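You operate a simulated robot arm through the tools that you are given. There is no shell and no other tool. Be economical: measure what you need, move in short steps, check, and stop when the job is done.

The job below is to be done with a simulated two-armed robot. You get a single attempt, and the scene is never put back.

JOB
Fetch the clean filter with yellow grip and stand it in the inside of the deep grey crate marked to pack. Open the green drawer marked tools, fetch the red cup marked reject and set it in the inside of the green drawer marked tools, then shut the tools. Take the small teal tub and leave it on the black mat with purple edge. Fetch the white brush with yellow band and set it on top of the teal box marked fittings. Any order will do. Set down upright: clean filter with yellow grip, small teal tub, white brush with yellow band.

The check looks at the end state, three seconds after you hand in, the way a careful person would. Anything else that was tipped, shoved, dropped, spilled or broken makes it a failure.

ROBOT AND FRAMES
Two 7-joint arms with two-finger parallel grippers on one trunk, on a base that drives. Base frame: it is fixed to the floor where the robot stands at the start and does not move with it; the origin is under the middle of the robot, x ahead of it, y to its left, z up. Units: m, rad, N and s.
The left shoulder is at the start at [0.05, 0.168, 1.182], the right one opposite. Places, roughly: black mat with purple edge [-1.3, -4.2, 0.8]; clean filter with yellow grip [0.5, 0, 1]; green drawer marked tools [2.7, 0, 0.8]; inside of the deep grey crate marked to pack (28x2 [0.66, -3.62, 0.92]; inside of the green drawer marked tools [2.8, 0, 0.7]; red cup marked reject [1, 0.25, 1]; small teal tub (6x6x6 cm) [1.2, -0.3, 0.9]; teal box marked fittings [2.75, 0.5, 0.25]; white brush with yellow band (10x5x5 cm) [-1.2, -1.5, 0.9]. Payload 1.57 kg a hand.
The tool frame of a hand sits at the grasp point between the pads (the TCP): z along the fingers, y along the line on which they close. The tips reach 0.03 m beyond it. The gripper opens to 0.08 m. The fingers are 0.017 m wide and 0.012 m thick; the gripper's body (0.04 by 0.082 m) begins 0.08 m behind the TCP.
Orientation is that of the tool frame in the base frame, as a unit quaternion [x, y, z, w]. With the fingers straight down and closing along the base's y, the tool's x points along the base's -x, its y along +y and its z along -z.

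CONTROLS
- The arms move only by the tool servo_tool. It takes "left_series", "right_series" or both (then of equal length, played together; a hand with none holds still); each is a list of rows, each a list of 7 numbers: the shift along the base's x, y, z in m, then the turn, a rotation vector about the base's x, y, z in rad, then the opening, from 0 (shut) to 1 (fully open). In form: [[dx, dy, dz, rx, ry, rz, fingers], ...]. A call has 1 to 8 rows; each row shifts and turns the commanded pose from where the row before left it. A row lasts 0.2 s, in which the tool goes at most 0.05 m and 0.15 rad; a call with a longer step from one row to the next is refused whole, and so is a gripper value outside its range. A pose out of reach is approached as far as the arm can. The call stops where the force on the tool passes 40 N (or 10 N more than at its start, if that is more) or the arm is blocked; 0.2 s more then pass. The fingers move at their own pace (about 0.045 m/s each) and stop on an object; they squeeze with about 24 N. The grip force told is the motor's: it shows also when the fingers shut on nothing. Time passes only in rows, and 0.2 s behind the last, so rows that do not move let the fingers close. The reply holds the time, the measured pose of the TCP, the force on the tool along the base axes, the opening and the grip force, in the units named above and with some noise, with the torque about the TCP (base axes, N m) and any sound that the robot's microphone picked up.
- Cameras (640 x 400 px; columns grow to the right, rows downward): "scene" is now at [0.1286, 0.0142, 1.3971]; the picture's right is [0.15, -0.99, 0.00], its down [-0.51, -0.08, -0.86] and it looks along [0.85, 0.13, -0.52] (base axes); focal length 256 px, centre (320, 200). "left" rides on the left gripper at [0.072, 0.007, -0.122] in its tool frame; the picture's right is [-0.09, 1.00, 0.00], its down [-0.84, -0.08, -0.54] and it looks along [-0.54, -0.05, 0.84] (tool axes); focal length 238 px, centre (320, 200). "right" rides on the right gripper at [0.072, -0.007, -0.122] in its tool frame; the picture's right is [0.09, 1.00, 0.00], its down [-0.84, 0.08, -0.54] and it looks along [-0.54, 0.05, 0.84] (tool axes); focal length 238 px, centre (320, 200). There is no depth. A picture from a camera that has moved, and an enlarged one, comes with that camera's place and axes in the base frame and with its lens.
- snapshot(camera): a new picture of that camera. The clock stands still meanwhile.
- move_column(by): slides the trunk up (or, below 0, down) by that many m; the arms and the scene camera ride with it, the base frame stays. It gives what a move gives, with no picture.
- steer(legs): drives the robot by 1 to 6 legs, each [ahead, left, turn to the left] in m, m and rad, along the robot's own axes; the way and the turn of a leg run together, so that a leg with both is an arc; at most 1.5 m and 3.142 rad a leg. The arms and the cameras ride along, it lands a little off, and it stops where it bumps. It gives what a move gives.
- head_to(pan, tilt): turns the head with the scene camera to pan (to the left, within 1.396 rad either way) and tilt (down, from -0.506 to 1.204), counted from straight ahead of the robot. It gives what a move gives.
- enlarge(camera, box): a new picture of the part [left, top, right, bottom] of that camera's present view, enlarged. The clock stands still meanwhile.
- finish_job(): hands the job in; it is judged then, once.

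Go step by step. Nothing tells you exact positions but the pictures and the camera data: compare them with the known pose of the tool, close in by small moves and look again before you grip or let go. The budget is 165 turns and 118 pictures, counting those below and the enlarged ones. Unless the task says otherwise, let go and move clear before handing in.

The tools are called after "Call:" by a JSON object that holds its "fn" and its "kwargs". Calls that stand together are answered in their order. servo_tool: Moves the arms, as the interface text tells. Its arguments: {"type":"object","properties":{"left_series":{"type":"array"},"right_series":{"type":"array"}},"required":[]} The other tools are called the same way: move_column (by) slides the trunk up or down; steer (legs) drives the base; head_to (pan, tilt) turns the head that bears the scene camera; snapshot (camera) takes a picture; enlarge (camera, box) takes an enlarged picture of a part of a camera's view; finish_job () hands the job in.

At the start:

```text
time_s: 0.0
left_position: [0.3667, 0.1847, 1.1937]
left_tool_rot: [0.0, 1.0, 0.001, 0.0]
left_wrist_force: [1.0, -0.1, 0.3]
left_wrist_torque: [0.0, 0.01, 0.0]
left_opening: 0.0799
left_gripper_force: 0.1
right_position: [0.3948, -0.1159, 1.2238]
right_tool_rot: [0.001, 1.0, 0.002, 0.0]
right_wrist_force: [0.1, -0.3, 0.1]
right_wrist_torque: [0.01, 0.01, 0.0]
right_opening: 0.0799
right_gripper_force: 0.0
trunk travel left (down, up): [-0.35, 0.093]
robot x, y, heading: [0.0005, -0.003, -0.002]
head pan, tilt: [0.154, 0.543]
```

scene: 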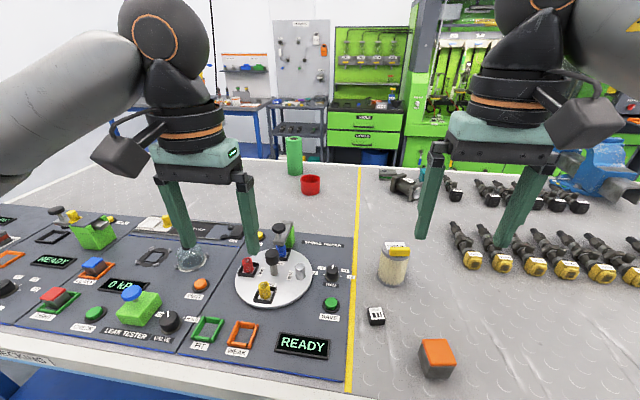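
right: 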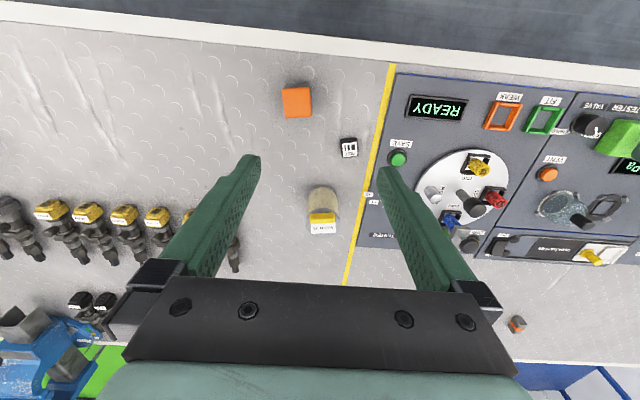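
left: 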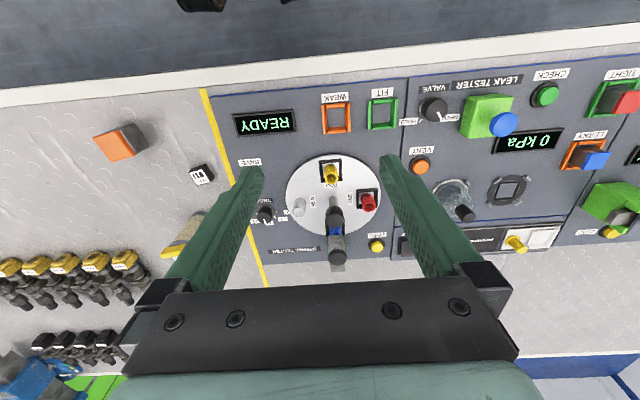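

I see the bench in front of me, with a yellow-topped filter near the yellow line and a red cup behind it. I'll enlarge the views to identify things before moving.

Call:
{"fn": "enlarge", "kwargs": {"camera": "scene", "box": [320, 160, 520, 300]}}

Call:
{"fn": "enlarge", "kwargs": {"camera": "right", "box": [260, 60, 420, 260]}}

Call:
{"fn": "enlarge", "kwargs": {"camera": "scene", "box": [220, 60, 440, 200]}}

```text
2.86 times, centred on (420, 230) of scene
camera zoom: at [0.1286, 0.0142, 1.3971], right [0.15, -0.99, 0.0], down [-0.51, -0.08, -0.86], along [0.85, 0.13, -0.52], focal length 731 px, centre (34, 114)
```

zoom: 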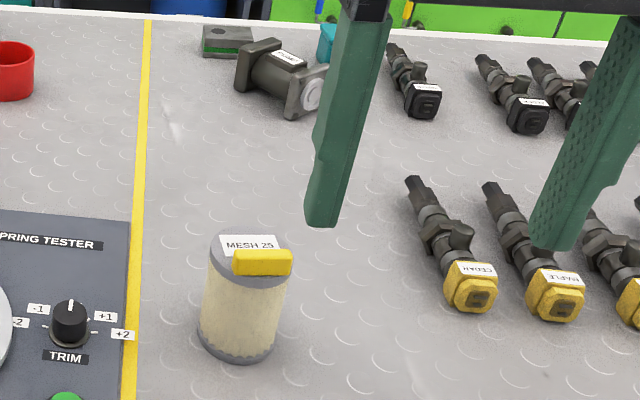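

```text
2.00 times, centred on (340, 160) of right
camera zoom: at [0.3228, -0.1229, 1.3456], right [-0.09, 1.0, 0.0], down [0.84, 0.07, 0.54], along [0.54, 0.05, -0.84], focal length 477 px, centre (280, 280)
```

zoom: 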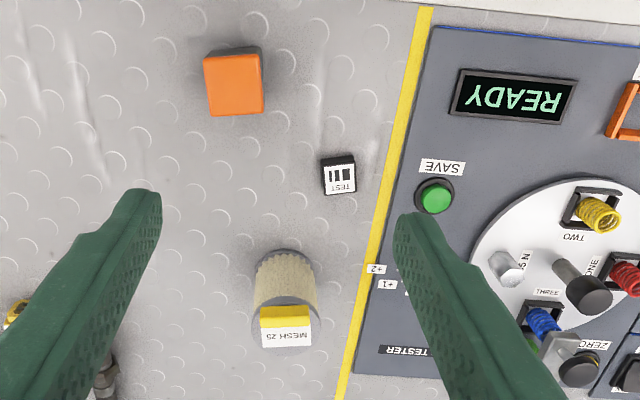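

```text
2.86 times, centred on (330, 130) of scene
camera zoom: at [0.1286, 0.0142, 1.3971], right [0.15, -0.99, 0.0], down [-0.51, -0.08, -0.86], along [0.85, 0.13, -0.52], focal length 731 px, centre (291, 400)
```

zoom: 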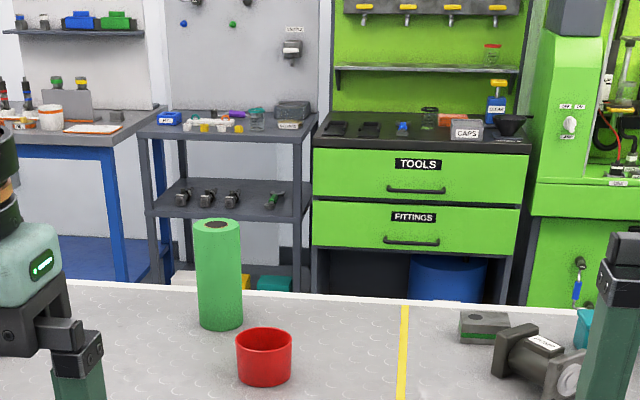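

The filter (MESH 25) grip is about [0.59, -0.097, 0.99]. I'll bring the right hand above it and, meanwhile, look around the room with the head.

Call:
{"fn": "servo_tool", "kwargs": {"right_series": [[0.039, 0.004, -0.029, 0, 0, 0, 1], [0.039, 0.004, -0.029, 0, 0, 0, 1], [0.039, 0.004, -0.029, 0, 0, 0, 1], [0.039, 0.004, -0.029, 0, 0, 0, 1], [0.039, 0.004, -0.029, 0, 0, 0, 1]]}}

Call:
{"fn": "snapshot", "kwargs": {"camera": "right"}}

Call:
{"fn": "snapshot", "kwargs": {"camera": "scene"}}

```text
time_s: 1.2
left_position: [0.3684, 0.1864, 1.1924]
left_tool_rot: [-0.001, 1.0, -0.001, 0.0]
left_wrist_force: [-0.1, -1.0, -0.4]
left_wrist_torque: [-0.01, 0.02, 0.03]
left_opening: 0.0801
left_gripper_force: 0.0
right_position: [0.5892, -0.0965, 1.0782]
right_tool_rot: [0.0, 1.0, -0.001, 0.0]
right_wrist_force: [-0.1, -0.8, -0.5]
right_wrist_torque: [-0.01, 0.01, -0.01]
right_opening: 0.0799
right_gripper_force: 0.1
trunk travel left (down, up): [-0.35, 0.093]
robot x, y, heading: [0.0002, -0.0005, -0.001]
head pan, tilt: [0.154, 0.543]
```

```text
111 pictures are left
camera right: at [0.5181, -0.1025, 1.2001], right [-0.09, 1.0, 0.0], down [0.84, 0.08, 0.54], along [0.54, 0.05, -0.84], focal length 238 px, centre (320, 200)
```

right: 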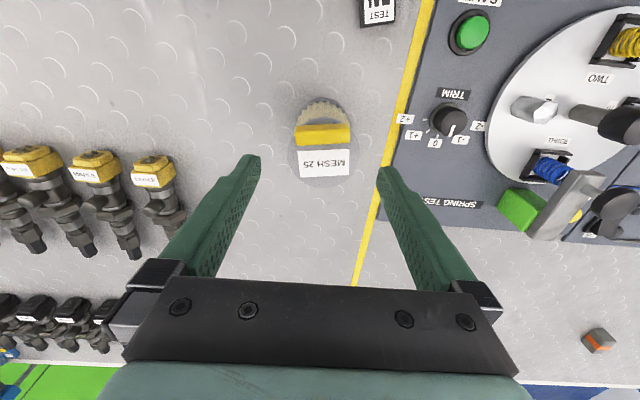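

```text
110 pictures are left
camera scene: at [0.1292, 0.015, 1.397], right [0.15, -0.99, 0.0], down [-0.51, -0.08, -0.86], along [0.85, 0.13, -0.52], focal length 256 px, centre (320, 200)
```

scene: 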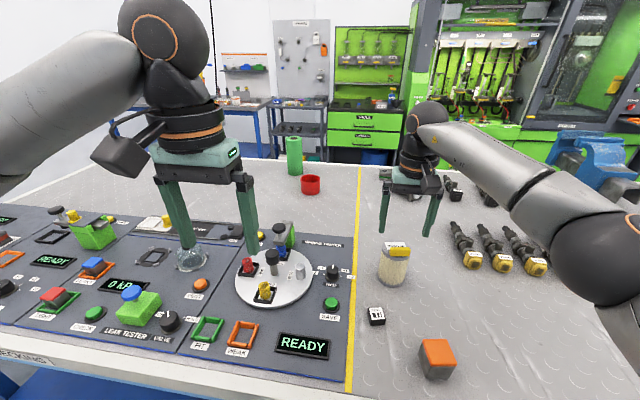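

The hand is right above the filter. I'll zoom in to see the grip's shape and turn.

Call:
{"fn": "enlarge", "kwargs": {"camera": "right", "box": [270, 80, 390, 200]}}

Call:
{"fn": "enlarge", "kwargs": {"camera": "scene", "box": [350, 220, 440, 300]}}

```text
3.33 times, centred on (330, 140) of right
camera zoom: at [0.5181, -0.1025, 1.2001], right [-0.09, 1.0, 0.0], down [0.84, 0.08, 0.54], along [0.54, 0.05, -0.84], focal length 794 px, centre (287, 400)
```

zoom: 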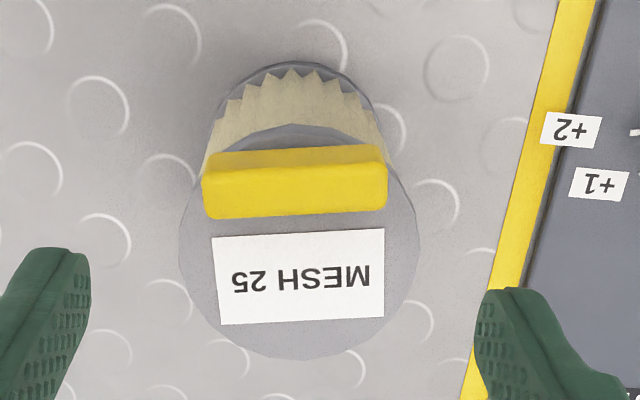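

```text
5.00 times, centred on (395, 260) of scene
camera zoom: at [0.1292, 0.015, 1.397], right [0.15, -0.99, 0.0], down [-0.51, -0.08, -0.86], along [0.85, 0.13, -0.52], focal length 1279 px, centre (-55, -100)
```

zoom: 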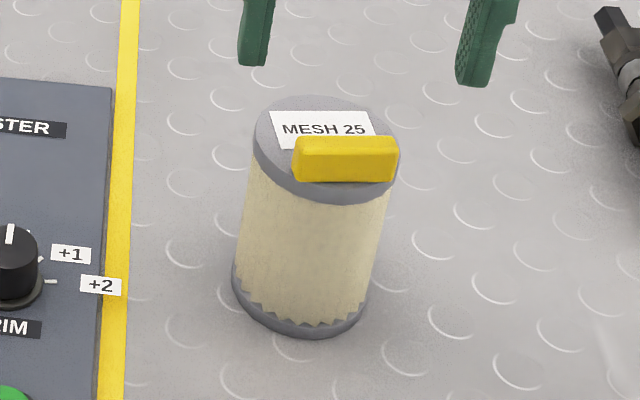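

The bar sits off-centre on a 6.6 cm lid centred near [0.606, -0.091]. I'll centre the hand over the lid and go down to just above it.

Call:
{"fn": "servo_tool", "kwargs": {"right_series": [[0.016, 0.005, -0.01, 0, 0, 0, 1], [0, 0, -0.03, 0, 0, 0, 1], [0, 0, -0.015, 0, 0, 0, 1]]}}

Call:
{"fn": "snapshot", "kwargs": {"camera": "right"}}

Call:
{"fn": "enlarge", "kwargs": {"camera": "scene", "box": [350, 200, 440, 300]}}

```text
time_s: 2.0
left_position: [0.3675, 0.1858, 1.1934]
left_tool_rot: [0.0, 1.0, 0.0, 0.001]
left_wrist_force: [-0.2, 0.4, 0.9]
left_wrist_torque: [-0.04, 0.0, -0.03]
left_opening: 0.0799
left_gripper_force: 0.0
right_position: [0.6049, -0.0911, 1.0218]
right_tool_rot: [0.001, 1.0, 0.001, 0.001]
right_wrist_force: [0.5, 0.2, 0.9]
right_wrist_torque: [0.0, 0.0, 0.0]
right_opening: 0.0799
right_gripper_force: 0.2
trunk travel left (down, up): [-0.35, 0.093]
robot x, y, heading: [0.0003, -0.0011, -0.004]
head pan, tilt: [0.154, 0.543]
```

```text
107 pictures are left
camera right: at [0.5335, -0.0977, 1.1448], right [-0.09, 1.0, 0.0], down [0.84, 0.08, 0.54], along [0.54, 0.05, -0.84], focal length 238 px, centre (320, 200)
```

right: 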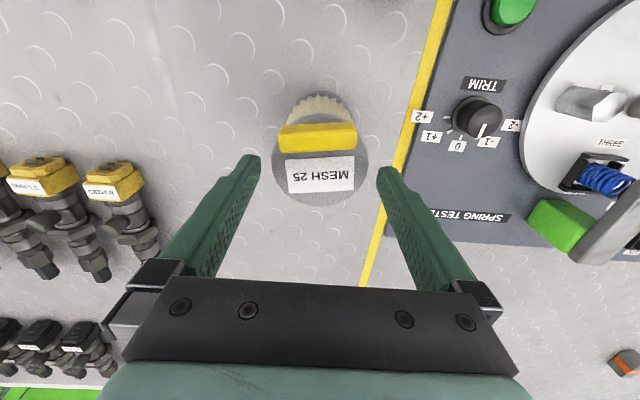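

```text
4.00 times, centred on (395, 250) of scene
camera zoom: at [0.1287, 0.0146, 1.3971], right [0.15, -0.99, 0.0], down [-0.51, -0.08, -0.86], along [0.85, 0.13, -0.52], focal length 1023 px, centre (20, 0)
```

zoom: 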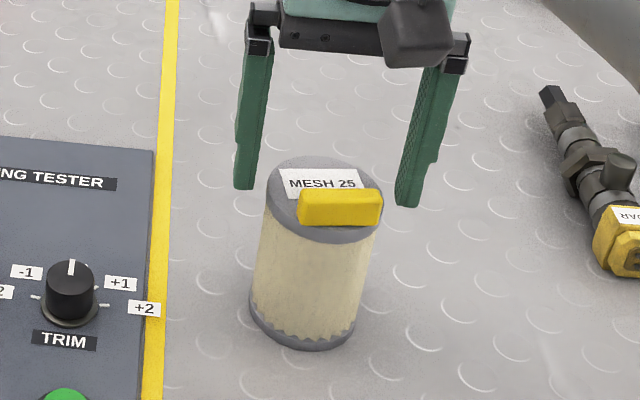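

The lid is centred between the fingers to within a millimetre or two. Going down around the lid, then closing.

Call:
{"fn": "servo_tool", "kwargs": {"right_series": [[0.006, 0, -0.01, 0, 0, 0, 1], [0, 0, -0.02, 0, 0, 0, 1], [0, 0, -0.02, 0, 0, 0, 1], [0, 0, 0, 0, 0, 0, 0], [0, 0, 0, 0, 0, 0, 0], [0, 0, 0, 0, 0, 0, 0]]}}

Call:
{"fn": "enlarge", "kwargs": {"camera": "scene", "box": [350, 200, 440, 300]}}

```text
time_s: 3.4
left_position: [0.3664, 0.1848, 1.193]
left_tool_rot: [-0.001, 1.0, 0.0, 0.0]
left_wrist_force: [-1.0, -0.3, 0.4]
left_wrist_torque: [-0.01, -0.02, -0.01]
left_opening: 0.08
left_gripper_force: 0.0
right_position: [0.6103, -0.0908, 0.9732]
right_tool_rot: [0.001, 1.0, 0.001, 0.0]
right_wrist_force: [-0.2, -0.8, 0.7]
right_wrist_torque: [0.0, 0.02, -0.03]
right_opening: 0.0636
right_gripper_force: 24.2
trunk travel left (down, up): [-0.35, 0.093]
robot x, y, heading: [0.0003, -0.0043, 0.001]
head pan, tilt: [0.154, 0.543]
```

```text
4.00 times, centred on (395, 250) of scene
camera zoom: at [0.1287, 0.0142, 1.3971], right [0.15, -0.99, 0.0], down [-0.51, -0.08, -0.86], along [0.85, 0.13, -0.52], focal length 1023 px, centre (20, 0)
```

zoom: 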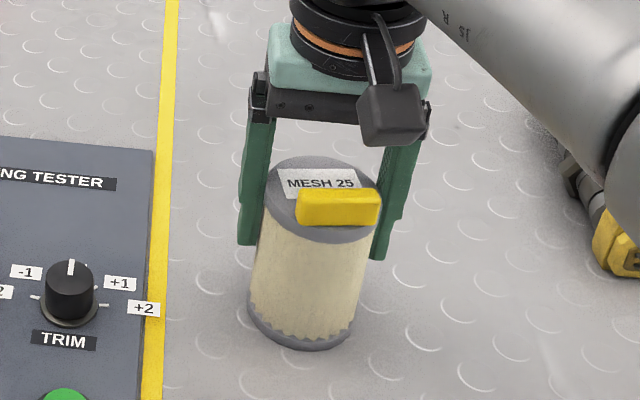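

The filter is held firmly at 63.6 mm opening. I'll lift it straight up, pull it in, and look around the room.

Call:
{"fn": "servo_tool", "kwargs": {"right_series": [[0, 0, 0.02, 0, 0, 0, 0], [0, 0, 0.04, 0, 0, 0, 0], [0, 0, 0.045, 0, 0, 0, 0], [0, 0, 0.045, 0, 0, 0, 0], [-0.03, -0.015, 0.03, 0, 0, 0, 0], [-0.045, -0.015, 0, 0, 0, 0, 0], [-0.045, -0.015, 0, 0, 0, 0, 0], [-0.045, -0.015, 0, 0, 0, 0, 0]]}}

Call:
{"fn": "head_to", "kwargs": {"pan": -1.2, "tilt": 0.5}}

Call:
{"fn": "snapshot", "kwargs": {"camera": "scene"}}

Call:
{"fn": "head_to", "kwargs": {"pan": 1.2, "tilt": 0.5}}

Call:
{"fn": "snapshot", "kwargs": {"camera": "scene"}}

```text
time_s: 5.2
left_position: [0.3665, 0.1837, 1.1948]
left_tool_rot: [-0.001, 1.0, -0.001, 0.0]
left_wrist_force: [-0.1, -0.5, 0.5]
left_wrist_torque: [-0.02, 0.01, -0.02]
left_opening: 0.0801
left_gripper_force: 0.0
right_position: [0.4277, -0.1528, 1.1507]
right_tool_rot: [0.002, 1.0, 0.001, 0.001]
right_wrist_force: [-0.2, -0.3, -0.5]
right_wrist_torque: [-0.06, -0.06, -0.01]
right_opening: 0.0639
right_gripper_force: 24.1
right hand out of reach, approached as far as the arm can: row 3, 4
trunk travel left (down, up): [-0.35, 0.093]
robot x, y, heading: [0.0013, -0.0007, 0.001]
head pan, tilt: [0.154, 0.543]
```

```text
time_s: 6.7
left_position: [0.3672, 0.1841, 1.1937]
left_tool_rot: [-0.001, 1.0, 0.0, -0.001]
left_wrist_force: [-0.5, -0.5, -0.1]
left_wrist_torque: [0.01, 0.0, 0.01]
left_opening: 0.08
left_gripper_force: 0.0
right_position: [0.4293, -0.1514, 1.1517]
right_tool_rot: [0.0, 1.0, 0.001, 0.001]
right_wrist_force: [-0.6, -0.3, -1.6]
right_wrist_torque: [-0.01, 0.01, 0.0]
right_opening: 0.0639
right_gripper_force: 23.7
trunk travel left (down, up): [-0.35, 0.093]
robot x, y, heading: [-0.0032, 0.0004, -0.002]
head pan, tilt: [-1.201, 0.499]
```

```text
104 pictures are left
camera scene: at [0.0727, -0.0844, 1.401], right [-0.93, -0.36, 0.0], down [-0.17, 0.45, -0.88], along [0.32, -0.82, -0.48], focal length 256 px, centre (320, 200)
```

scene: 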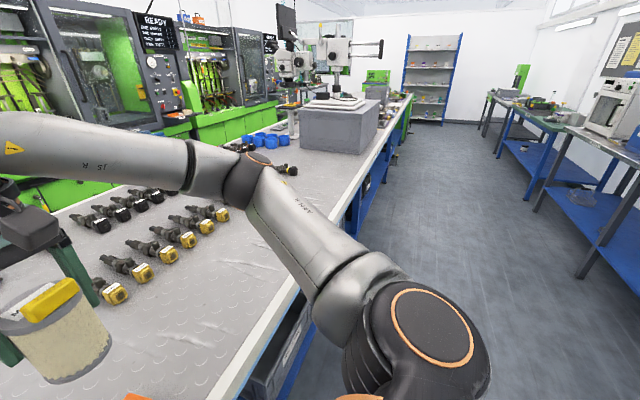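

```text
time_s: 8.9
left_position: [0.3675, 0.1845, 1.1934]
left_tool_rot: [0.0, 1.0, -0.001, 0.001]
left_wrist_force: [0.7, 0.4, 0.6]
left_wrist_torque: [-0.02, -0.03, 0.01]
left_opening: 0.08
left_gripper_force: 0.1
right_position: [0.4293, -0.1511, 1.1511]
right_tool_rot: [0.001, 1.0, 0.001, 0.001]
right_wrist_force: [-0.9, 0.3, -0.6]
right_wrist_torque: [0.02, -0.03, -0.01]
right_opening: 0.0636
right_gripper_force: 24.0
trunk travel left (down, up): [-0.35, 0.093]
robot x, y, heading: [0.0009, -0.0012, -0.0]
head pan, tilt: [1.201, 0.499]
```

```text
103 pictures are left
camera scene: at [0.0727, 0.0852, 1.401], right [0.93, -0.36, 0.0], down [-0.17, -0.45, -0.88], along [0.32, 0.82, -0.48], focal length 256 px, centre (320, 200)
```

scene: 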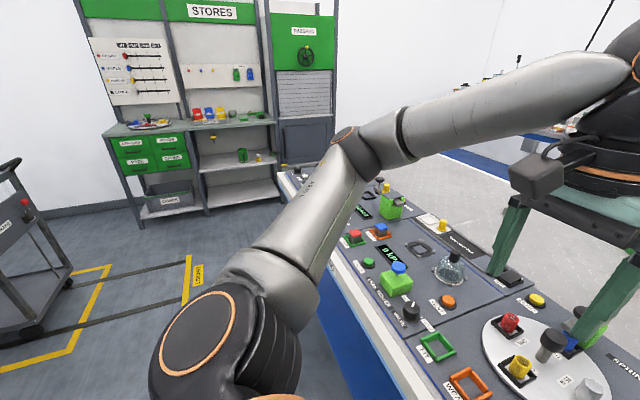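

The bench runs long to my right, with an aisle between it and the opposite benches; its left end is at about y=1.3. I'll look more carefully down the aisle before driving to the crate.

Call:
{"fn": "head_to", "kwargs": {"pan": -1.39, "tilt": 0.3}}

Call:
{"fn": "snapshot", "kwargs": {"camera": "scene"}}

Call:
{"fn": "enlarge", "kwargs": {"camera": "scene", "box": [140, 20, 360, 160]}}

```text
time_s: 11.2
left_position: [0.3672, 0.1843, 1.1923]
left_tool_rot: [-0.001, 1.0, 0.0, 0.0]
left_wrist_force: [-0.3, -0.5, 0.2]
left_wrist_torque: [0.0, 0.02, 0.03]
left_opening: 0.08
left_gripper_force: 0.1
right_position: [0.4302, -0.151, 1.1527]
right_tool_rot: [0.0, 1.0, 0.001, 0.001]
right_wrist_force: [-0.4, 0.3, -1.3]
right_wrist_torque: [-0.01, 0.02, -0.01]
right_opening: 0.0637
right_gripper_force: 23.3
trunk travel left (down, up): [-0.35, 0.093]
robot x, y, heading: [0.0031, -0.0024, -0.001]
head pan, tilt: [-1.389, 0.3]
```

```text
102 pictures are left
camera scene: at [0.0567, -0.0915, 1.4194], right [-0.98, -0.18, 0.0], down [-0.05, 0.29, -0.96], along [0.17, -0.94, -0.3], focal length 256 px, centre (320, 200)
```

scene: 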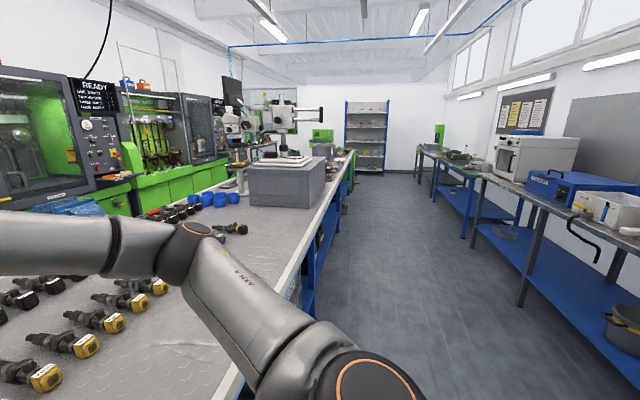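

```text
2.86 times, centred on (250, 90) of scene
camera zoom: at [0.0567, -0.0915, 1.4194], right [-0.98, -0.18, 0.0], down [-0.05, 0.29, -0.96], along [0.17, -0.94, -0.3], focal length 731 px, centre (520, 514)
```

zoom: 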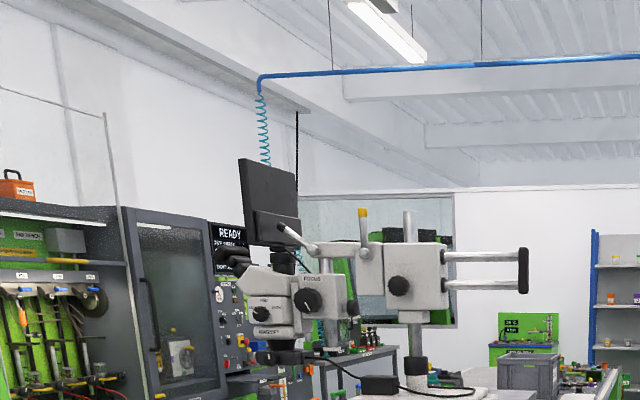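

The crate is beyond the microscope, at y around -3.6; the microscope's bar reaches out toward the aisle. I'll back up 0.3 m and drive sideways along the aisle.

Call:
{"fn": "steer", "kwargs": {"legs": [[-0.3, 0, 0], [0, -1.5, 0], [0, -1.2, 0]]}}

Call:
{"fn": "head_to", "kwargs": {"pan": -0.7, "tilt": 0.5}}

Call:
{"fn": "snapshot", "kwargs": {"camera": "scene"}}

```text
time_s: 26.0
left_position: [0.0409, -2.5288, 1.1945]
left_tool_rot: [0.011, 1.0, 0.0, 0.0]
left_wrist_force: [-0.1, 0.2, 0.0]
left_wrist_torque: [-0.01, -0.04, 0.03]
left_opening: 0.0799
left_gripper_force: 0.2
right_position: [0.0959, -2.8673, 1.1528]
right_tool_rot: [0.012, 1.0, 0.001, 0.0]
right_wrist_force: [-0.6, 0.3, -0.4]
right_wrist_torque: [0.0, -0.02, -0.01]
right_opening: 0.0635
right_gripper_force: 24.5
trunk travel left (down, up): [-0.35, 0.093]
robot x, y, heading: [-0.3292, -2.7045, -0.03]
head pan, tilt: [-1.389, 0.3]
```

```text
time_s: 27.1
left_position: [0.0396, -2.5287, 1.193]
left_tool_rot: [0.011, 1.0, 0.0, 0.0]
left_wrist_force: [-0.1, 0.3, 0.2]
left_wrist_torque: [-0.04, 0.03, -0.02]
left_opening: 0.0798
left_gripper_force: 0.0
right_position: [0.0949, -2.8665, 1.1525]
right_tool_rot: [0.012, 1.0, 0.001, 0.001]
right_wrist_force: [-0.6, -0.8, -1.4]
right_wrist_torque: [-0.01, -0.02, -0.01]
right_opening: 0.0638
right_gripper_force: 23.8
trunk travel left (down, up): [-0.35, 0.093]
robot x, y, heading: [-0.3248, -2.7072, -0.022]
head pan, tilt: [-0.7, 0.499]
```

```text
100 pictures are left
camera scene: at [-0.2228, -2.7655, 1.401], right [-0.66, -0.75, 0.0], down [-0.36, 0.32, -0.88], along [0.66, -0.58, -0.48], focal length 256 px, centre (320, 200)
```

scene: 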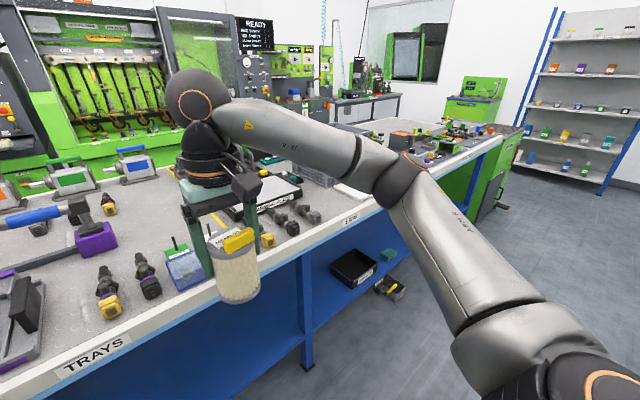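

The crate is just behind my forearm, further right. I'll drive on 0.75 m and look again.

Call:
{"fn": "steer", "kwargs": {"legs": [[0, -0.75, 0.02]]}}

Call:
{"fn": "head_to", "kwargs": {"pan": 0.0, "tilt": 0.5}}

Call:
{"fn": "snapshot", "kwargs": {"camera": "scene"}}

```text
time_s: 31.1
left_position: [0.0286, -3.2668, 1.1936]
left_tool_rot: [0.0, 1.0, 0.0, -0.001]
left_wrist_force: [0.1, -0.3, -0.1]
left_wrist_torque: [0.03, 0.01, -0.02]
left_opening: 0.0801
left_gripper_force: 0.0
right_position: [0.0894, -3.6035, 1.1506]
right_tool_rot: [0.003, 1.0, 0.002, 0.0]
right_wrist_force: [-0.4, -0.2, -0.6]
right_wrist_torque: [0.05, -0.02, 0.0]
right_opening: 0.0636
right_gripper_force: 23.8
trunk travel left (down, up): [-0.35, 0.093]
robot x, y, heading: [-0.3427, -3.4514, 0.0]
head pan, tilt: [-0.7, 0.499]
```

```text
time_s: 32.2
left_position: [0.0272, -3.2665, 1.1923]
left_tool_rot: [0.001, 1.0, 0.0, 0.001]
left_wrist_force: [-0.3, 0.1, -0.6]
left_wrist_torque: [0.0, 0.0, -0.03]
left_opening: 0.0802
left_gripper_force: 0.0
right_position: [0.0889, -3.6041, 1.1518]
right_tool_rot: [0.003, 1.0, 0.0, 0.0]
right_wrist_force: [-0.5, -0.2, -0.9]
right_wrist_torque: [-0.04, 0.0, 0.0]
right_opening: 0.0636
right_gripper_force: 23.8
trunk travel left (down, up): [-0.35, 0.093]
robot x, y, heading: [-0.3433, -3.4517, -0.005]
head pan, tilt: [0.0, 0.499]
```

```text
99 pictures are left
camera scene: at [-0.2094, -3.4503, 1.401], right [0.0, -1.0, 0.0], down [-0.48, 0.0, -0.88], along [0.88, 0.0, -0.48], focal length 256 px, centre (320, 200)
```

scene: 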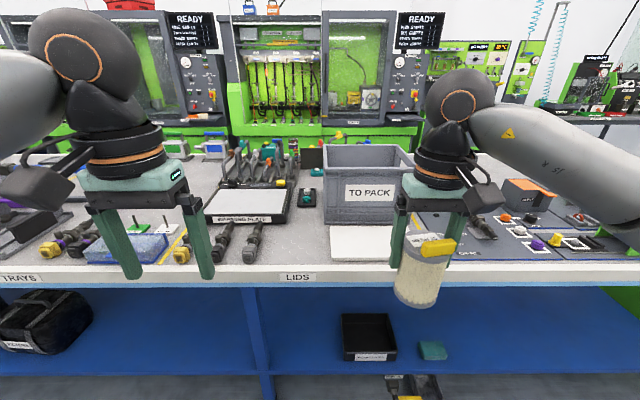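

The crate "TO PACK" spans about y -3.46…-3.74, front face x≈0.545, rim z≈1.10. I'll raise the trunk, turn the right tool about 90° so the hand camera will clear the crate's wall, then drive closer.

Call:
{"fn": "move_column", "kwargs": {"by": 0.09}}

Call:
{"fn": "servo_tool", "kwargs": {"right_series": [[0, 0, 0, 0, 0, 0.15, 0], [0, 0, 0, 0, 0, 0.15, 0], [0, 0, 0, 0, 0, 0.15, 0], [0, 0, 0, 0, 0, 0.15, 0], [0, 0, 0, 0, 0, 0.15, 0], [0, 0, 0, 0, 0, 0.15, 0], [0, 0, 0, 0, 0, 0.15, 0], [0, 0, 0, 0, 0, 0.15, 0]]}}

Call:
{"fn": "servo_tool", "kwargs": {"right_series": [[0, 0, 0, 0, 0, 0.15, 0], [0, 0, 0, 0, 0, 0.15, 0], [0, 0, 0.02, 0, 0, 0.07, 0]]}}

Call:
{"fn": "snapshot", "kwargs": {"camera": "scene"}}

```text
time_s: 33.4
left_position: [0.0274, -3.2663, 1.2826]
left_tool_rot: [0.0, 1.0, 0.001, -0.001]
left_wrist_force: [0.1, 0.5, -0.4]
left_wrist_torque: [0.0, -0.03, 0.01]
left_opening: 0.0801
left_gripper_force: 0.2
right_position: [0.0887, -3.6037, 1.2403]
right_tool_rot: [0.003, 1.0, 0.001, 0.0]
right_wrist_force: [0.9, 0.2, -2.5]
right_wrist_torque: [0.0, -0.01, 0.0]
right_opening: 0.0634
right_gripper_force: 23.9
trunk travel left (down, up): [-0.44, 0.003]
robot x, y, heading: [-0.3404, -3.45, -0.005]
head pan, tilt: [0.0, 0.499]
```

```text
time_s: 35.2
left_position: [0.0267, -3.266, 1.2827]
left_tool_rot: [0.001, 1.0, -0.001, 0.0]
left_wrist_force: [0.8, 0.4, -0.3]
left_wrist_torque: [-0.01, 0.0, -0.01]
left_opening: 0.0801
left_gripper_force: 0.0
right_position: [0.0463, -3.5788, 1.2331]
right_tool_rot: [-0.563, 0.827, 0.0, 0.001]
right_wrist_force: [0.6, 0.6, -1.2]
right_wrist_torque: [-0.02, -0.01, -0.01]
right_opening: 0.0638
right_gripper_force: 24.2
right hand out of reach, approached as far as the arm can: row 7, 8
trunk travel left (down, up): [-0.44, 0.003]
robot x, y, heading: [-0.3396, -3.45, -0.006]
head pan, tilt: [0.0, 0.499]
```

```text
time_s: 36.0
left_position: [0.0266, -3.2663, 1.2825]
left_tool_rot: [0.0, 1.0, -0.001, 0.001]
left_wrist_force: [0.0, -0.4, -0.7]
left_wrist_torque: [0.01, 0.03, -0.01]
left_opening: 0.0802
left_gripper_force: 0.2
right_position: [-0.037, -3.5398, 1.2403]
right_tool_rot: [-0.704, 0.71, 0.001, 0.0]
right_wrist_force: [0.2, 0.6, -0.7]
right_wrist_torque: [-0.02, -0.02, 0.0]
right_opening: 0.0635
right_gripper_force: 23.9
right hand out of reach, approached as far as the arm can: row 1, 2, 3
trunk travel left (down, up): [-0.44, 0.003]
robot x, y, heading: [-0.3403, -3.4514, 0.001]
head pan, tilt: [0.0, 0.499]
```

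```text
98 pictures are left
camera scene: at [-0.21, -3.4499, 1.491], right [0.0, -1.0, 0.0], down [-0.48, 0.0, -0.88], along [0.88, 0.0, -0.48], focal length 256 px, centre (320, 200)
```

scene: 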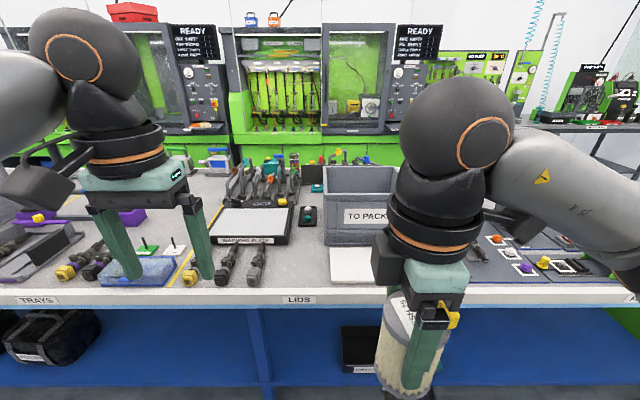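

Turning that way runs the wrist into a limit. I'll turn back and try the other direction.

Call:
{"fn": "servo_tool", "kwargs": {"right_series": [[0, 0, 0, 0, 0, -0.15, 0], [0, 0, 0, 0, 0, -0.15, 0], [0, 0, 0, 0, 0, -0.15, 0], [0, 0, 0, 0, 0, -0.15, 0], [0, 0, 0, 0, 0, -0.15, 0], [0, 0, 0, 0, 0, -0.15, 0], [0, 0, 0, 0, 0, -0.15, 0], [0, 0, 0, 0, 0, -0.15, 0]]}}

Call:
{"fn": "servo_tool", "kwargs": {"right_series": [[0, 0, 0, 0, 0, -0.15, 0], [0, 0, 0, 0, 0, -0.15, 0], [0, 0, 0, 0, 0, -0.15, 0], [0, 0, 0, 0, 0, -0.15, 0], [0, 0, 0, 0, 0, -0.15, 0], [0, 0, 0, 0, 0, -0.15, 0], [0, 0, 0, 0, 0, -0.15, 0], [0, 0, 0, 0, 0, -0.15, 0]]}}

Call:
{"fn": "servo_tool", "kwargs": {"right_series": [[0, 0, 0, 0, 0, -0.15, 0], [0, 0, 0, 0, 0, -0.15, 0], [0, 0, 0, 0, 0, -0.15, 0], [0, 0, 0, 0, 0, -0.15, 0], [0, 0, 0, 0, 0, -0.14, 0]]}}

```text
time_s: 37.8
left_position: [0.0268, -3.267, 1.2829]
left_tool_rot: [0.001, 1.0, 0.0, 0.0]
left_wrist_force: [0.6, -0.1, 0.0]
left_wrist_torque: [0.04, 0.03, 0.02]
left_opening: 0.0799
left_gripper_force: 0.0
right_position: [-0.0357, -3.5394, 1.2397]
right_tool_rot: [-0.181, 0.983, 0.001, 0.001]
right_wrist_force: [-0.3, -0.2, -0.7]
right_wrist_torque: [-0.01, -0.02, 0.01]
right_opening: 0.0637
right_gripper_force: 24.2
trunk travel left (down, up): [-0.44, 0.003]
robot x, y, heading: [-0.338, -3.4473, -0.004]
head pan, tilt: [0.0, 0.499]
```

```text
time_s: 39.6
left_position: [0.0263, -3.267, 1.283]
left_tool_rot: [0.001, 1.0, -0.001, 0.001]
left_wrist_force: [-0.1, 0.6, 0.4]
left_wrist_torque: [0.0, -0.01, 0.01]
left_opening: 0.0801
left_gripper_force: 0.1
right_position: [-0.035, -3.5396, 1.241]
right_tool_rot: [0.407, 0.914, 0.001, 0.001]
right_wrist_force: [0.4, -0.2, -1.4]
right_wrist_torque: [0.0, 0.01, -0.01]
right_opening: 0.0639
right_gripper_force: 24.2
trunk travel left (down, up): [-0.44, 0.003]
robot x, y, heading: [-0.342, -3.4479, -0.005]
head pan, tilt: [0.0, 0.499]
```

```text
time_s: 40.8
left_position: [0.0264, -3.2668, 1.2831]
left_tool_rot: [0.001, 1.0, 0.0, 0.0]
left_wrist_force: [0.6, 0.0, -0.4]
left_wrist_torque: [0.02, -0.01, 0.02]
left_opening: 0.0798
left_gripper_force: 0.1
right_position: [-0.0359, -3.5384, 1.2394]
right_tool_rot: [0.709, 0.705, 0.0, 0.001]
right_wrist_force: [-0.2, -1.6, -0.4]
right_wrist_torque: [-0.02, 0.03, -0.02]
right_opening: 0.0635
right_gripper_force: 23.9
trunk travel left (down, up): [-0.44, 0.003]
robot x, y, heading: [-0.3386, -3.4477, -0.004]
head pan, tilt: [0.0, 0.499]
```

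That direction works at full 90°. Now I drive forward toward the bench.

Call:
{"fn": "steer", "kwargs": {"legs": [[0.36, 0, 0]]}}

Call:
{"fn": "servo_tool", "kwargs": {"right_series": [[0.04, -0.02, -0.01, 0, 0, 0, 0], [0.04, -0.02, -0.01, 0, 0, 0, 0], [0.045, -0.02, -0.01, 0, 0, 0, 0], [0.045, -0.02, 0, 0, 0, 0, 0], [0.045, 0, 0, 0, 0, 0, 0]]}}

Call:
{"fn": "snapshot", "kwargs": {"camera": "scene"}}

```text
time_s: 43.1
left_position: [0.3862, -3.2695, 1.2825]
left_tool_rot: [0.002, 1.0, 0.0, 0.0]
left_wrist_force: [0.5, -1.4, 0.9]
left_wrist_torque: [0.01, 0.0, 0.01]
left_opening: 0.0798
left_gripper_force: 0.1
right_position: [0.3227, -3.5422, 1.2395]
right_tool_rot: [0.709, 0.705, 0.0, 0.001]
right_wrist_force: [0.3, -1.1, -1.2]
right_wrist_torque: [-0.02, 0.03, 0.03]
right_opening: 0.0636
right_gripper_force: 24.0
trunk travel left (down, up): [-0.44, 0.003]
robot x, y, heading: [0.0201, -3.4511, -0.008]
head pan, tilt: [0.0, 0.499]
```

```text
refused: row 3 steps farther than a row can; nothing moved
```

```text
97 pictures are left
camera scene: at [0.1497, -3.4518, 1.4909], right [0.0, -1.0, 0.0], down [-0.48, 0.0, -0.88], along [0.88, 0.0, -0.48], focal length 256 px, centre (320, 200)
```

scene: 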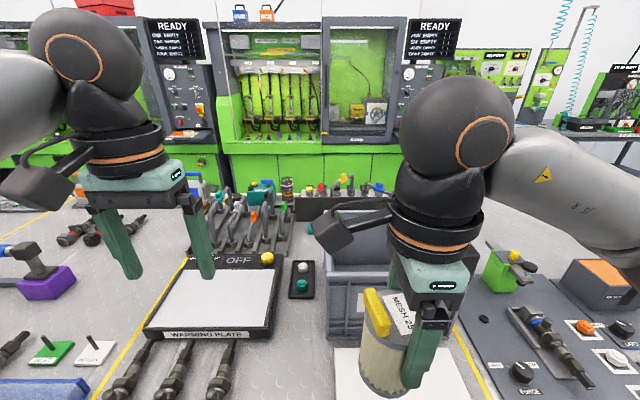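

The crate's left-front corner is at about [0.535, -3.47]. Moving the hand forward and right, over the crate.

Call:
{"fn": "servo_tool", "kwargs": {"right_series": [[0.04, -0.018, -0.01, 0, 0, 0, 0], [0.04, -0.018, -0.01, 0, 0, 0, 0], [0.04, -0.018, 0, 0, 0, 0, 0], [0.04, -0.018, 0, 0, 0, 0, 0], [0.045, 0, 0, 0, 0, 0, 0], [0.045, 0, 0, 0, 0, 0, 0]]}}

Call:
{"fn": "snapshot", "kwargs": {"camera": "scene"}}

Call:
{"fn": "snapshot", "kwargs": {"camera": "right"}}

```text
time_s: 44.5
left_position: [0.386, -3.2679, 1.2836]
left_tool_rot: [0.002, 1.0, -0.001, 0.0]
left_wrist_force: [0.4, 0.6, 0.3]
left_wrist_torque: [0.02, 0.02, 0.0]
left_opening: 0.0797
left_gripper_force: 0.1
right_position: [0.5731, -3.6125, 1.2211]
right_tool_rot: [0.708, 0.706, 0.0, 0.002]
right_wrist_force: [0.9, 0.0, -1.2]
right_wrist_torque: [-0.05, 0.01, -0.01]
right_opening: 0.0637
right_gripper_force: 23.9
trunk travel left (down, up): [-0.44, 0.003]
robot x, y, heading: [0.0147, -3.452, -0.007]
head pan, tilt: [0.0, 0.499]
```

```text
96 pictures are left
camera scene: at [0.1498, -3.4512, 1.4909], right [0.0, -1.0, 0.0], down [-0.48, 0.0, -0.88], along [0.88, 0.0, -0.48], focal length 256 px, centre (320, 200)
```

scene: 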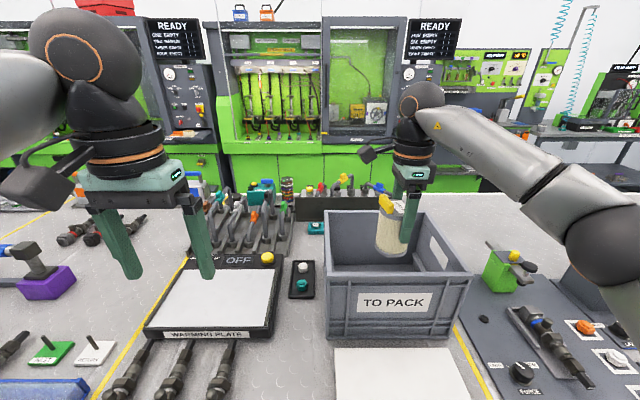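

```text
95 pictures are left
camera right: at [0.5664, -3.5396, 1.343], right [1.0, 0.09, 0.0], down [0.07, -0.84, 0.54], along [0.05, -0.54, -0.84], focal length 238 px, centre (320, 200)
```

right: 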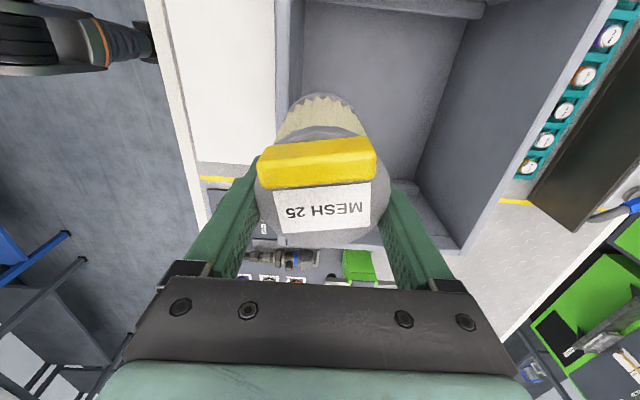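

The crate rim is near z 1.07 and it spans x 0.55–0.83. I'll carry the filter to about x=0.65 over the inside.

Call:
{"fn": "servo_tool", "kwargs": {"right_series": [[0.04, -0.01, -0.01, 0, 0, 0, 0], [0.04, -0.01, -0.015, 0, 0, 0, 0], [0, 0, -0.02, 0, 0, 0, 0]]}}

Call:
{"fn": "snapshot", "kwargs": {"camera": "right"}}

Call:
{"fn": "enlarge", "kwargs": {"camera": "scene", "box": [310, 160, 490, 350]}}

```text
time_s: 45.3
left_position: [0.3864, -3.2694, 1.2824]
left_tool_rot: [0.002, 1.0, -0.001, 0.0]
left_wrist_force: [0.6, -0.5, -0.3]
left_wrist_torque: [0.01, -0.01, -0.01]
left_opening: 0.0799
left_gripper_force: 0.1
right_position: [0.6287, -3.6348, 1.1771]
right_tool_rot: [0.708, 0.706, -0.001, 0.001]
right_wrist_force: [0.5, 0.2, -1.4]
right_wrist_torque: [-0.02, 0.01, -0.02]
right_opening: 0.0635
right_gripper_force: 24.6
right hand out of reach, approached as far as the arm can: row 2
trunk travel left (down, up): [-0.44, 0.003]
robot x, y, heading: [0.0162, -3.4506, -0.008]
head pan, tilt: [0.0, 0.499]
```

```text
94 pictures are left
camera right: at [0.623, -3.5623, 1.2994], right [1.0, 0.09, 0.0], down [0.07, -0.84, 0.54], along [0.05, -0.54, -0.84], focal length 238 px, centre (320, 200)
```

right: 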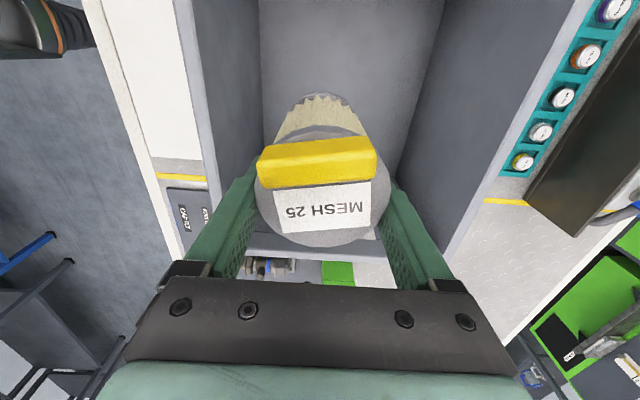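

```text
2.11 times, centred on (400, 255) of scene
camera zoom: at [0.1498, -3.452, 1.4909], right [0.0, -1.0, 0.0], down [-0.48, 0.0, -0.88], along [0.88, 0.0, -0.48], focal length 539 px, centre (152, 84)
```

zoom: 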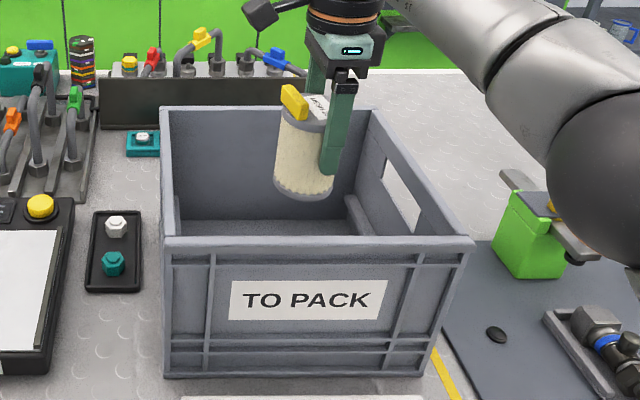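

The filter is well inside the walls on all sides. Lowering into the crate.

Call:
{"fn": "servo_tool", "kwargs": {"right_series": [[0.004, 0, -0.04, 0, 0, 0, 0], [0.003, 0, -0.04, 0, 0, 0, 0], [0.003, 0, -0.04, 0, 0, 0, 0], [0, 0, -0.04, 0, 0, 0, 0]]}}

Call:
{"fn": "snapshot", "kwargs": {"camera": "scene"}}

Call:
{"fn": "snapshot", "kwargs": {"camera": "right"}}

```text
time_s: 46.3
left_position: [0.3876, -3.2686, 1.2839]
left_tool_rot: [0.002, 1.0, 0.0, -0.001]
left_wrist_force: [-0.6, 0.2, 0.3]
left_wrist_torque: [0.0, 0.01, -0.05]
left_opening: 0.0802
left_gripper_force: 0.1
right_position: [0.6396, -3.6342, 1.0181]
right_tool_rot: [0.708, 0.706, 0.001, 0.001]
right_wrist_force: [0.4, 0.1, -0.8]
right_wrist_torque: [0.01, -0.01, 0.02]
right_opening: 0.0634
right_gripper_force: 24.0
trunk travel left (down, up): [-0.44, 0.003]
robot x, y, heading: [0.0198, -3.4493, -0.003]
head pan, tilt: [0.0, 0.499]
```

```text
92 pictures are left
camera scene: at [0.1495, -3.4519, 1.491], right [0.0, -1.0, 0.0], down [-0.48, 0.0, -0.88], along [0.88, 0.0, -0.48], focal length 256 px, centre (320, 200)
```

scene: 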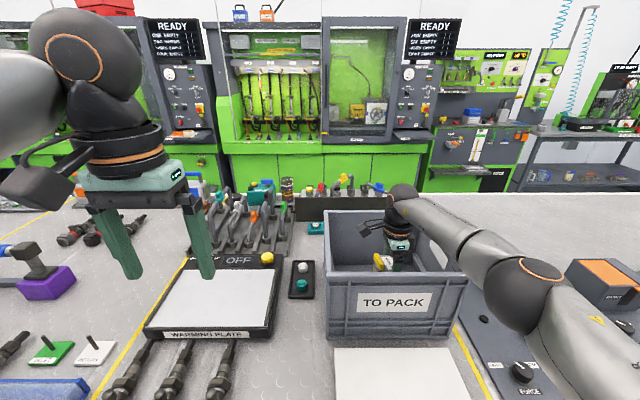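

```text
91 pictures are left
camera right: at [0.6337, -3.5625, 1.1398], right [1.0, 0.09, 0.0], down [0.07, -0.84, 0.54], along [0.05, -0.54, -0.84], focal length 238 px, centre (320, 200)
```

right: 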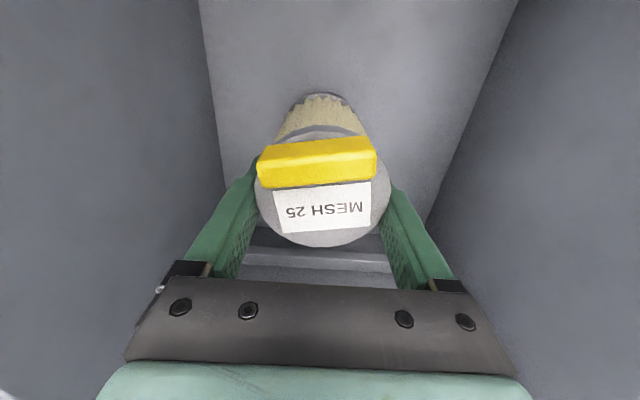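

Still about 4 cm to go; the forearm passes over the right rim so I'll go down slowly and watch the forces.

Call:
{"fn": "servo_tool", "kwargs": {"right_series": [[0, 0, -0.015, 0, 0, 0, 0], [0, 0, -0.01, 0, 0, 0, 0], [0, 0, -0.005, 0, 0, 0, 0]]}}

Call:
{"fn": "enlarge", "kwargs": {"camera": "scene", "box": [310, 170, 560, 350]}}

```text
time_s: 47.1
left_position: [0.3873, -3.2682, 1.2828]
left_tool_rot: [0.002, 1.0, 0.0, -0.001]
left_wrist_force: [0.0, 0.2, -0.5]
left_wrist_torque: [0.0, 0.04, -0.01]
left_opening: 0.0802
left_gripper_force: 0.0
right_position: [0.6383, -3.6357, 0.9878]
right_tool_rot: [0.709, 0.706, 0.0, 0.001]
right_wrist_force: [0.7, 0.6, -0.3]
right_wrist_torque: [0.01, -0.03, 0.02]
right_opening: 0.0636
right_gripper_force: 24.1
trunk travel left (down, up): [-0.44, 0.003]
robot x, y, heading: [0.0157, -3.4507, -0.007]
head pan, tilt: [0.0, 0.499]
```

```text
2.22 times, centred on (435, 260) of scene
camera zoom: at [0.1493, -3.4519, 1.491], right [0.0, -1.0, 0.0], down [-0.48, 0.0, -0.88], along [0.88, 0.0, -0.48], focal length 568 px, centre (64, 67)
```

zoom: 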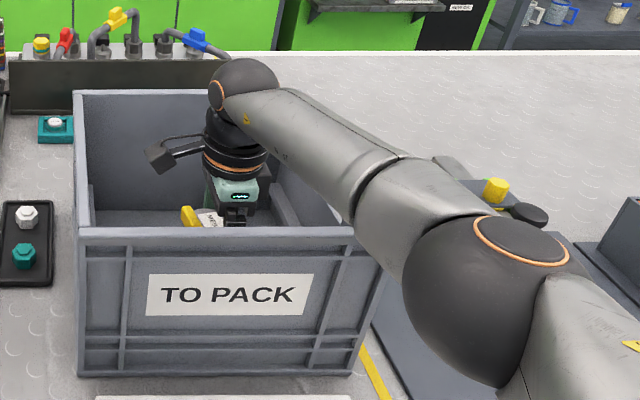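

No contact yet. Continuing down in small steps until the floor is felt.

Call:
{"fn": "servo_tool", "kwargs": {"right_series": [[0, 0, -0.004, 0, 0, 0, 0], [0, 0, -0.004, 0, 0, 0, 0], [0, 0, -0.003, 0, 0, 0, 0]]}}

```text
time_s: 47.9
left_position: [0.3849, -3.2685, 1.2832]
left_tool_rot: [0.002, 1.0, 0.0, 0.001]
left_wrist_force: [0.5, 0.5, 0.4]
left_wrist_torque: [0.01, 0.04, -0.01]
left_opening: 0.0799
left_gripper_force: 0.0
right_position: [0.6384, -3.6349, 0.9809]
right_tool_rot: [0.709, 0.705, 0.003, 0.002]
right_wrist_force: [1.8, 0.4, 19.9]
right_wrist_torque: [0.06, 0.46, -0.14]
right_opening: 0.0639
right_gripper_force: 23.9
trunk travel left (down, up): [-0.44, 0.003]
robot x, y, heading: [0.0178, -3.4515, -0.011]
head pan, tilt: [0.0, 0.499]
```

The floor is felt (20 N). I ease off, open, and rise straight up.

Call:
{"fn": "servo_tool", "kwargs": {"right_series": [[0, 0, 0.002, 0, 0, 0, 0], [0, 0, 0, 0, 0, 0, 1], [0, 0, 0, 0, 0, 0, 1], [0, 0, 0, 0, 0, 0, 1], [0, 0, 0.02, 0, 0, 0, 1], [0, 0, 0.03, 0, 0, 0, 1]]}}

Call:
{"fn": "snapshot", "kwargs": {"camera": "right"}}

```text
time_s: 49.3
left_position: [0.3855, -3.2692, 1.2825]
left_tool_rot: [0.002, 1.0, 0.0, 0.0]
left_wrist_force: [0.5, 0.0, 0.0]
left_wrist_torque: [-0.03, 0.03, -0.03]
left_opening: 0.0799
left_gripper_force: 0.1
right_position: [0.6391, -3.6364, 1.029]
right_tool_rot: [0.709, 0.705, 0.0, 0.001]
right_wrist_force: [0.0, -0.2, 0.3]
right_wrist_torque: [0.02, 0.01, 0.01]
right_opening: 0.0802
right_gripper_force: 0.0
trunk travel left (down, up): [-0.44, 0.003]
robot x, y, heading: [0.0166, -3.4507, -0.01]
head pan, tilt: [0.0, 0.499]
```

```text
89 pictures are left
camera right: at [0.6329, -3.5636, 1.1505], right [1.0, 0.09, 0.0], down [0.07, -0.84, 0.54], along [0.05, -0.54, -0.84], focal length 238 px, centre (320, 200)
```

right: 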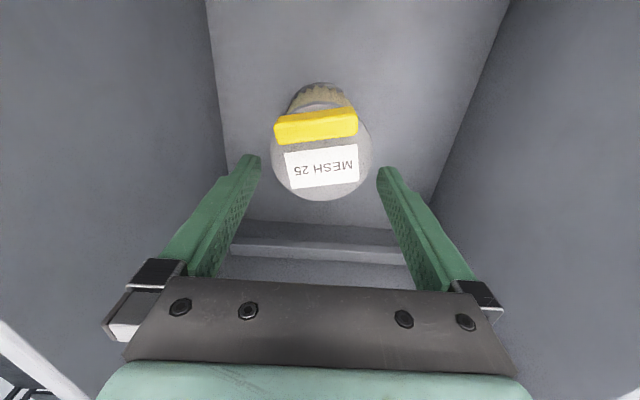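

The filter stands upright in the crate. I'll raise and retract the hand, then back off and turn toward the opposite benches to look for the brush and the mat.

Call:
{"fn": "servo_tool", "kwargs": {"right_series": [[0, 0, 0.045, 0, 0, 0, 1], [0, 0, 0.045, 0, 0, 0, 1], [-0.01, 0, 0.045, 0, 0, 0, 1], [-0.04, 0.01, 0.02, 0, 0, 0, 1], [-0.045, 0.01, 0, 0, 0, 0, 1], [-0.045, 0.01, 0, 0, 0, 0, 1], [-0.045, 0.01, 0, 0, 0, 0, 1], [-0.045, 0.01, 0, 0, 0, 0, 1]]}}

Call:
{"fn": "steer", "kwargs": {"legs": [[-0.42, 0, 0], [0, 0, -1.57], [0, 0, -0.5]]}}

Call:
{"fn": "head_to", "kwargs": {"pan": 0.0, "tilt": 0.4}}

Call:
{"fn": "snapshot", "kwargs": {"camera": "scene"}}

```text
time_s: 51.1
left_position: [0.3858, -3.2682, 1.2836]
left_tool_rot: [0.001, 1.0, 0.0, 0.0]
left_wrist_force: [-0.6, 0.2, -0.8]
left_wrist_torque: [0.0, -0.01, -0.01]
left_opening: 0.0802
left_gripper_force: 0.1
right_position: [0.4077, -3.5853, 1.1852]
right_tool_rot: [0.709, 0.705, 0.0, 0.001]
right_wrist_force: [-0.7, 0.1, 0.0]
right_wrist_torque: [0.0, 0.03, 0.0]
right_opening: 0.0799
right_gripper_force: 0.0
trunk travel left (down, up): [-0.44, 0.003]
robot x, y, heading: [0.019, -3.4536, -0.005]
head pan, tilt: [0.0, 0.499]
```

```text
time_s: 59.0
left_position: [-0.4173, -3.8605, 1.2831]
left_tool_rot: [0.861, 0.509, 0.0, 0.0]
left_wrist_force: [0.6, 0.0, 0.6]
left_wrist_torque: [-0.02, 0.0, 0.02]
left_opening: 0.0798
left_gripper_force: 0.1
right_position: [-0.7071, -3.7282, 1.1838]
right_tool_rot: [0.968, -0.251, -0.001, 0.0]
right_wrist_force: [0.5, 0.1, 0.2]
right_wrist_torque: [0.01, -0.02, 0.04]
right_opening: 0.0801
right_gripper_force: 0.1
trunk travel left (down, up): [-0.44, 0.003]
robot x, y, heading: [-0.4045, -3.4495, -2.075]
head pan, tilt: [0.0, 0.499]
```

```text
time_s: 59.6
left_position: [-0.4173, -3.8617, 1.2825]
left_tool_rot: [0.861, 0.508, 0.0, 0.0]
left_wrist_force: [0.5, 0.8, -0.2]
left_wrist_torque: [0.01, 0.01, 0.05]
left_opening: 0.0802
left_gripper_force: 0.0
right_position: [-0.7063, -3.7286, 1.1839]
right_tool_rot: [0.968, -0.25, -0.001, 0.0]
right_wrist_force: [0.8, -0.7, -0.1]
right_wrist_torque: [0.02, -0.02, 0.0]
right_opening: 0.0798
right_gripper_force: 0.1
trunk travel left (down, up): [-0.44, 0.003]
robot x, y, heading: [-0.4022, -3.4518, -2.077]
head pan, tilt: [0.0, 0.4]
```

```text
88 pictures are left
camera scene: at [-0.4654, -3.5655, 1.5001], right [-0.87, 0.49, 0.0], down [0.19, 0.34, -0.92], along [-0.45, -0.81, -0.39], focal length 256 px, centre (320, 200)
```

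scene: 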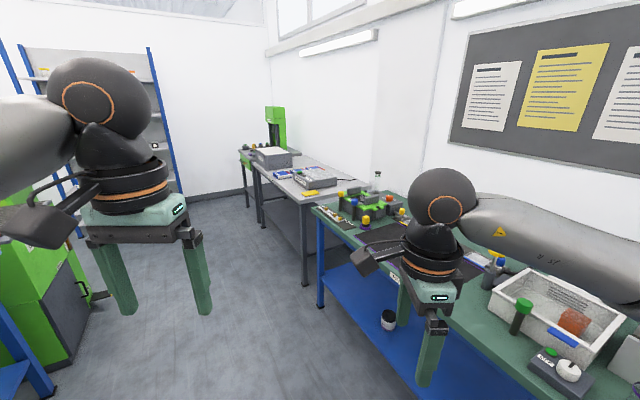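

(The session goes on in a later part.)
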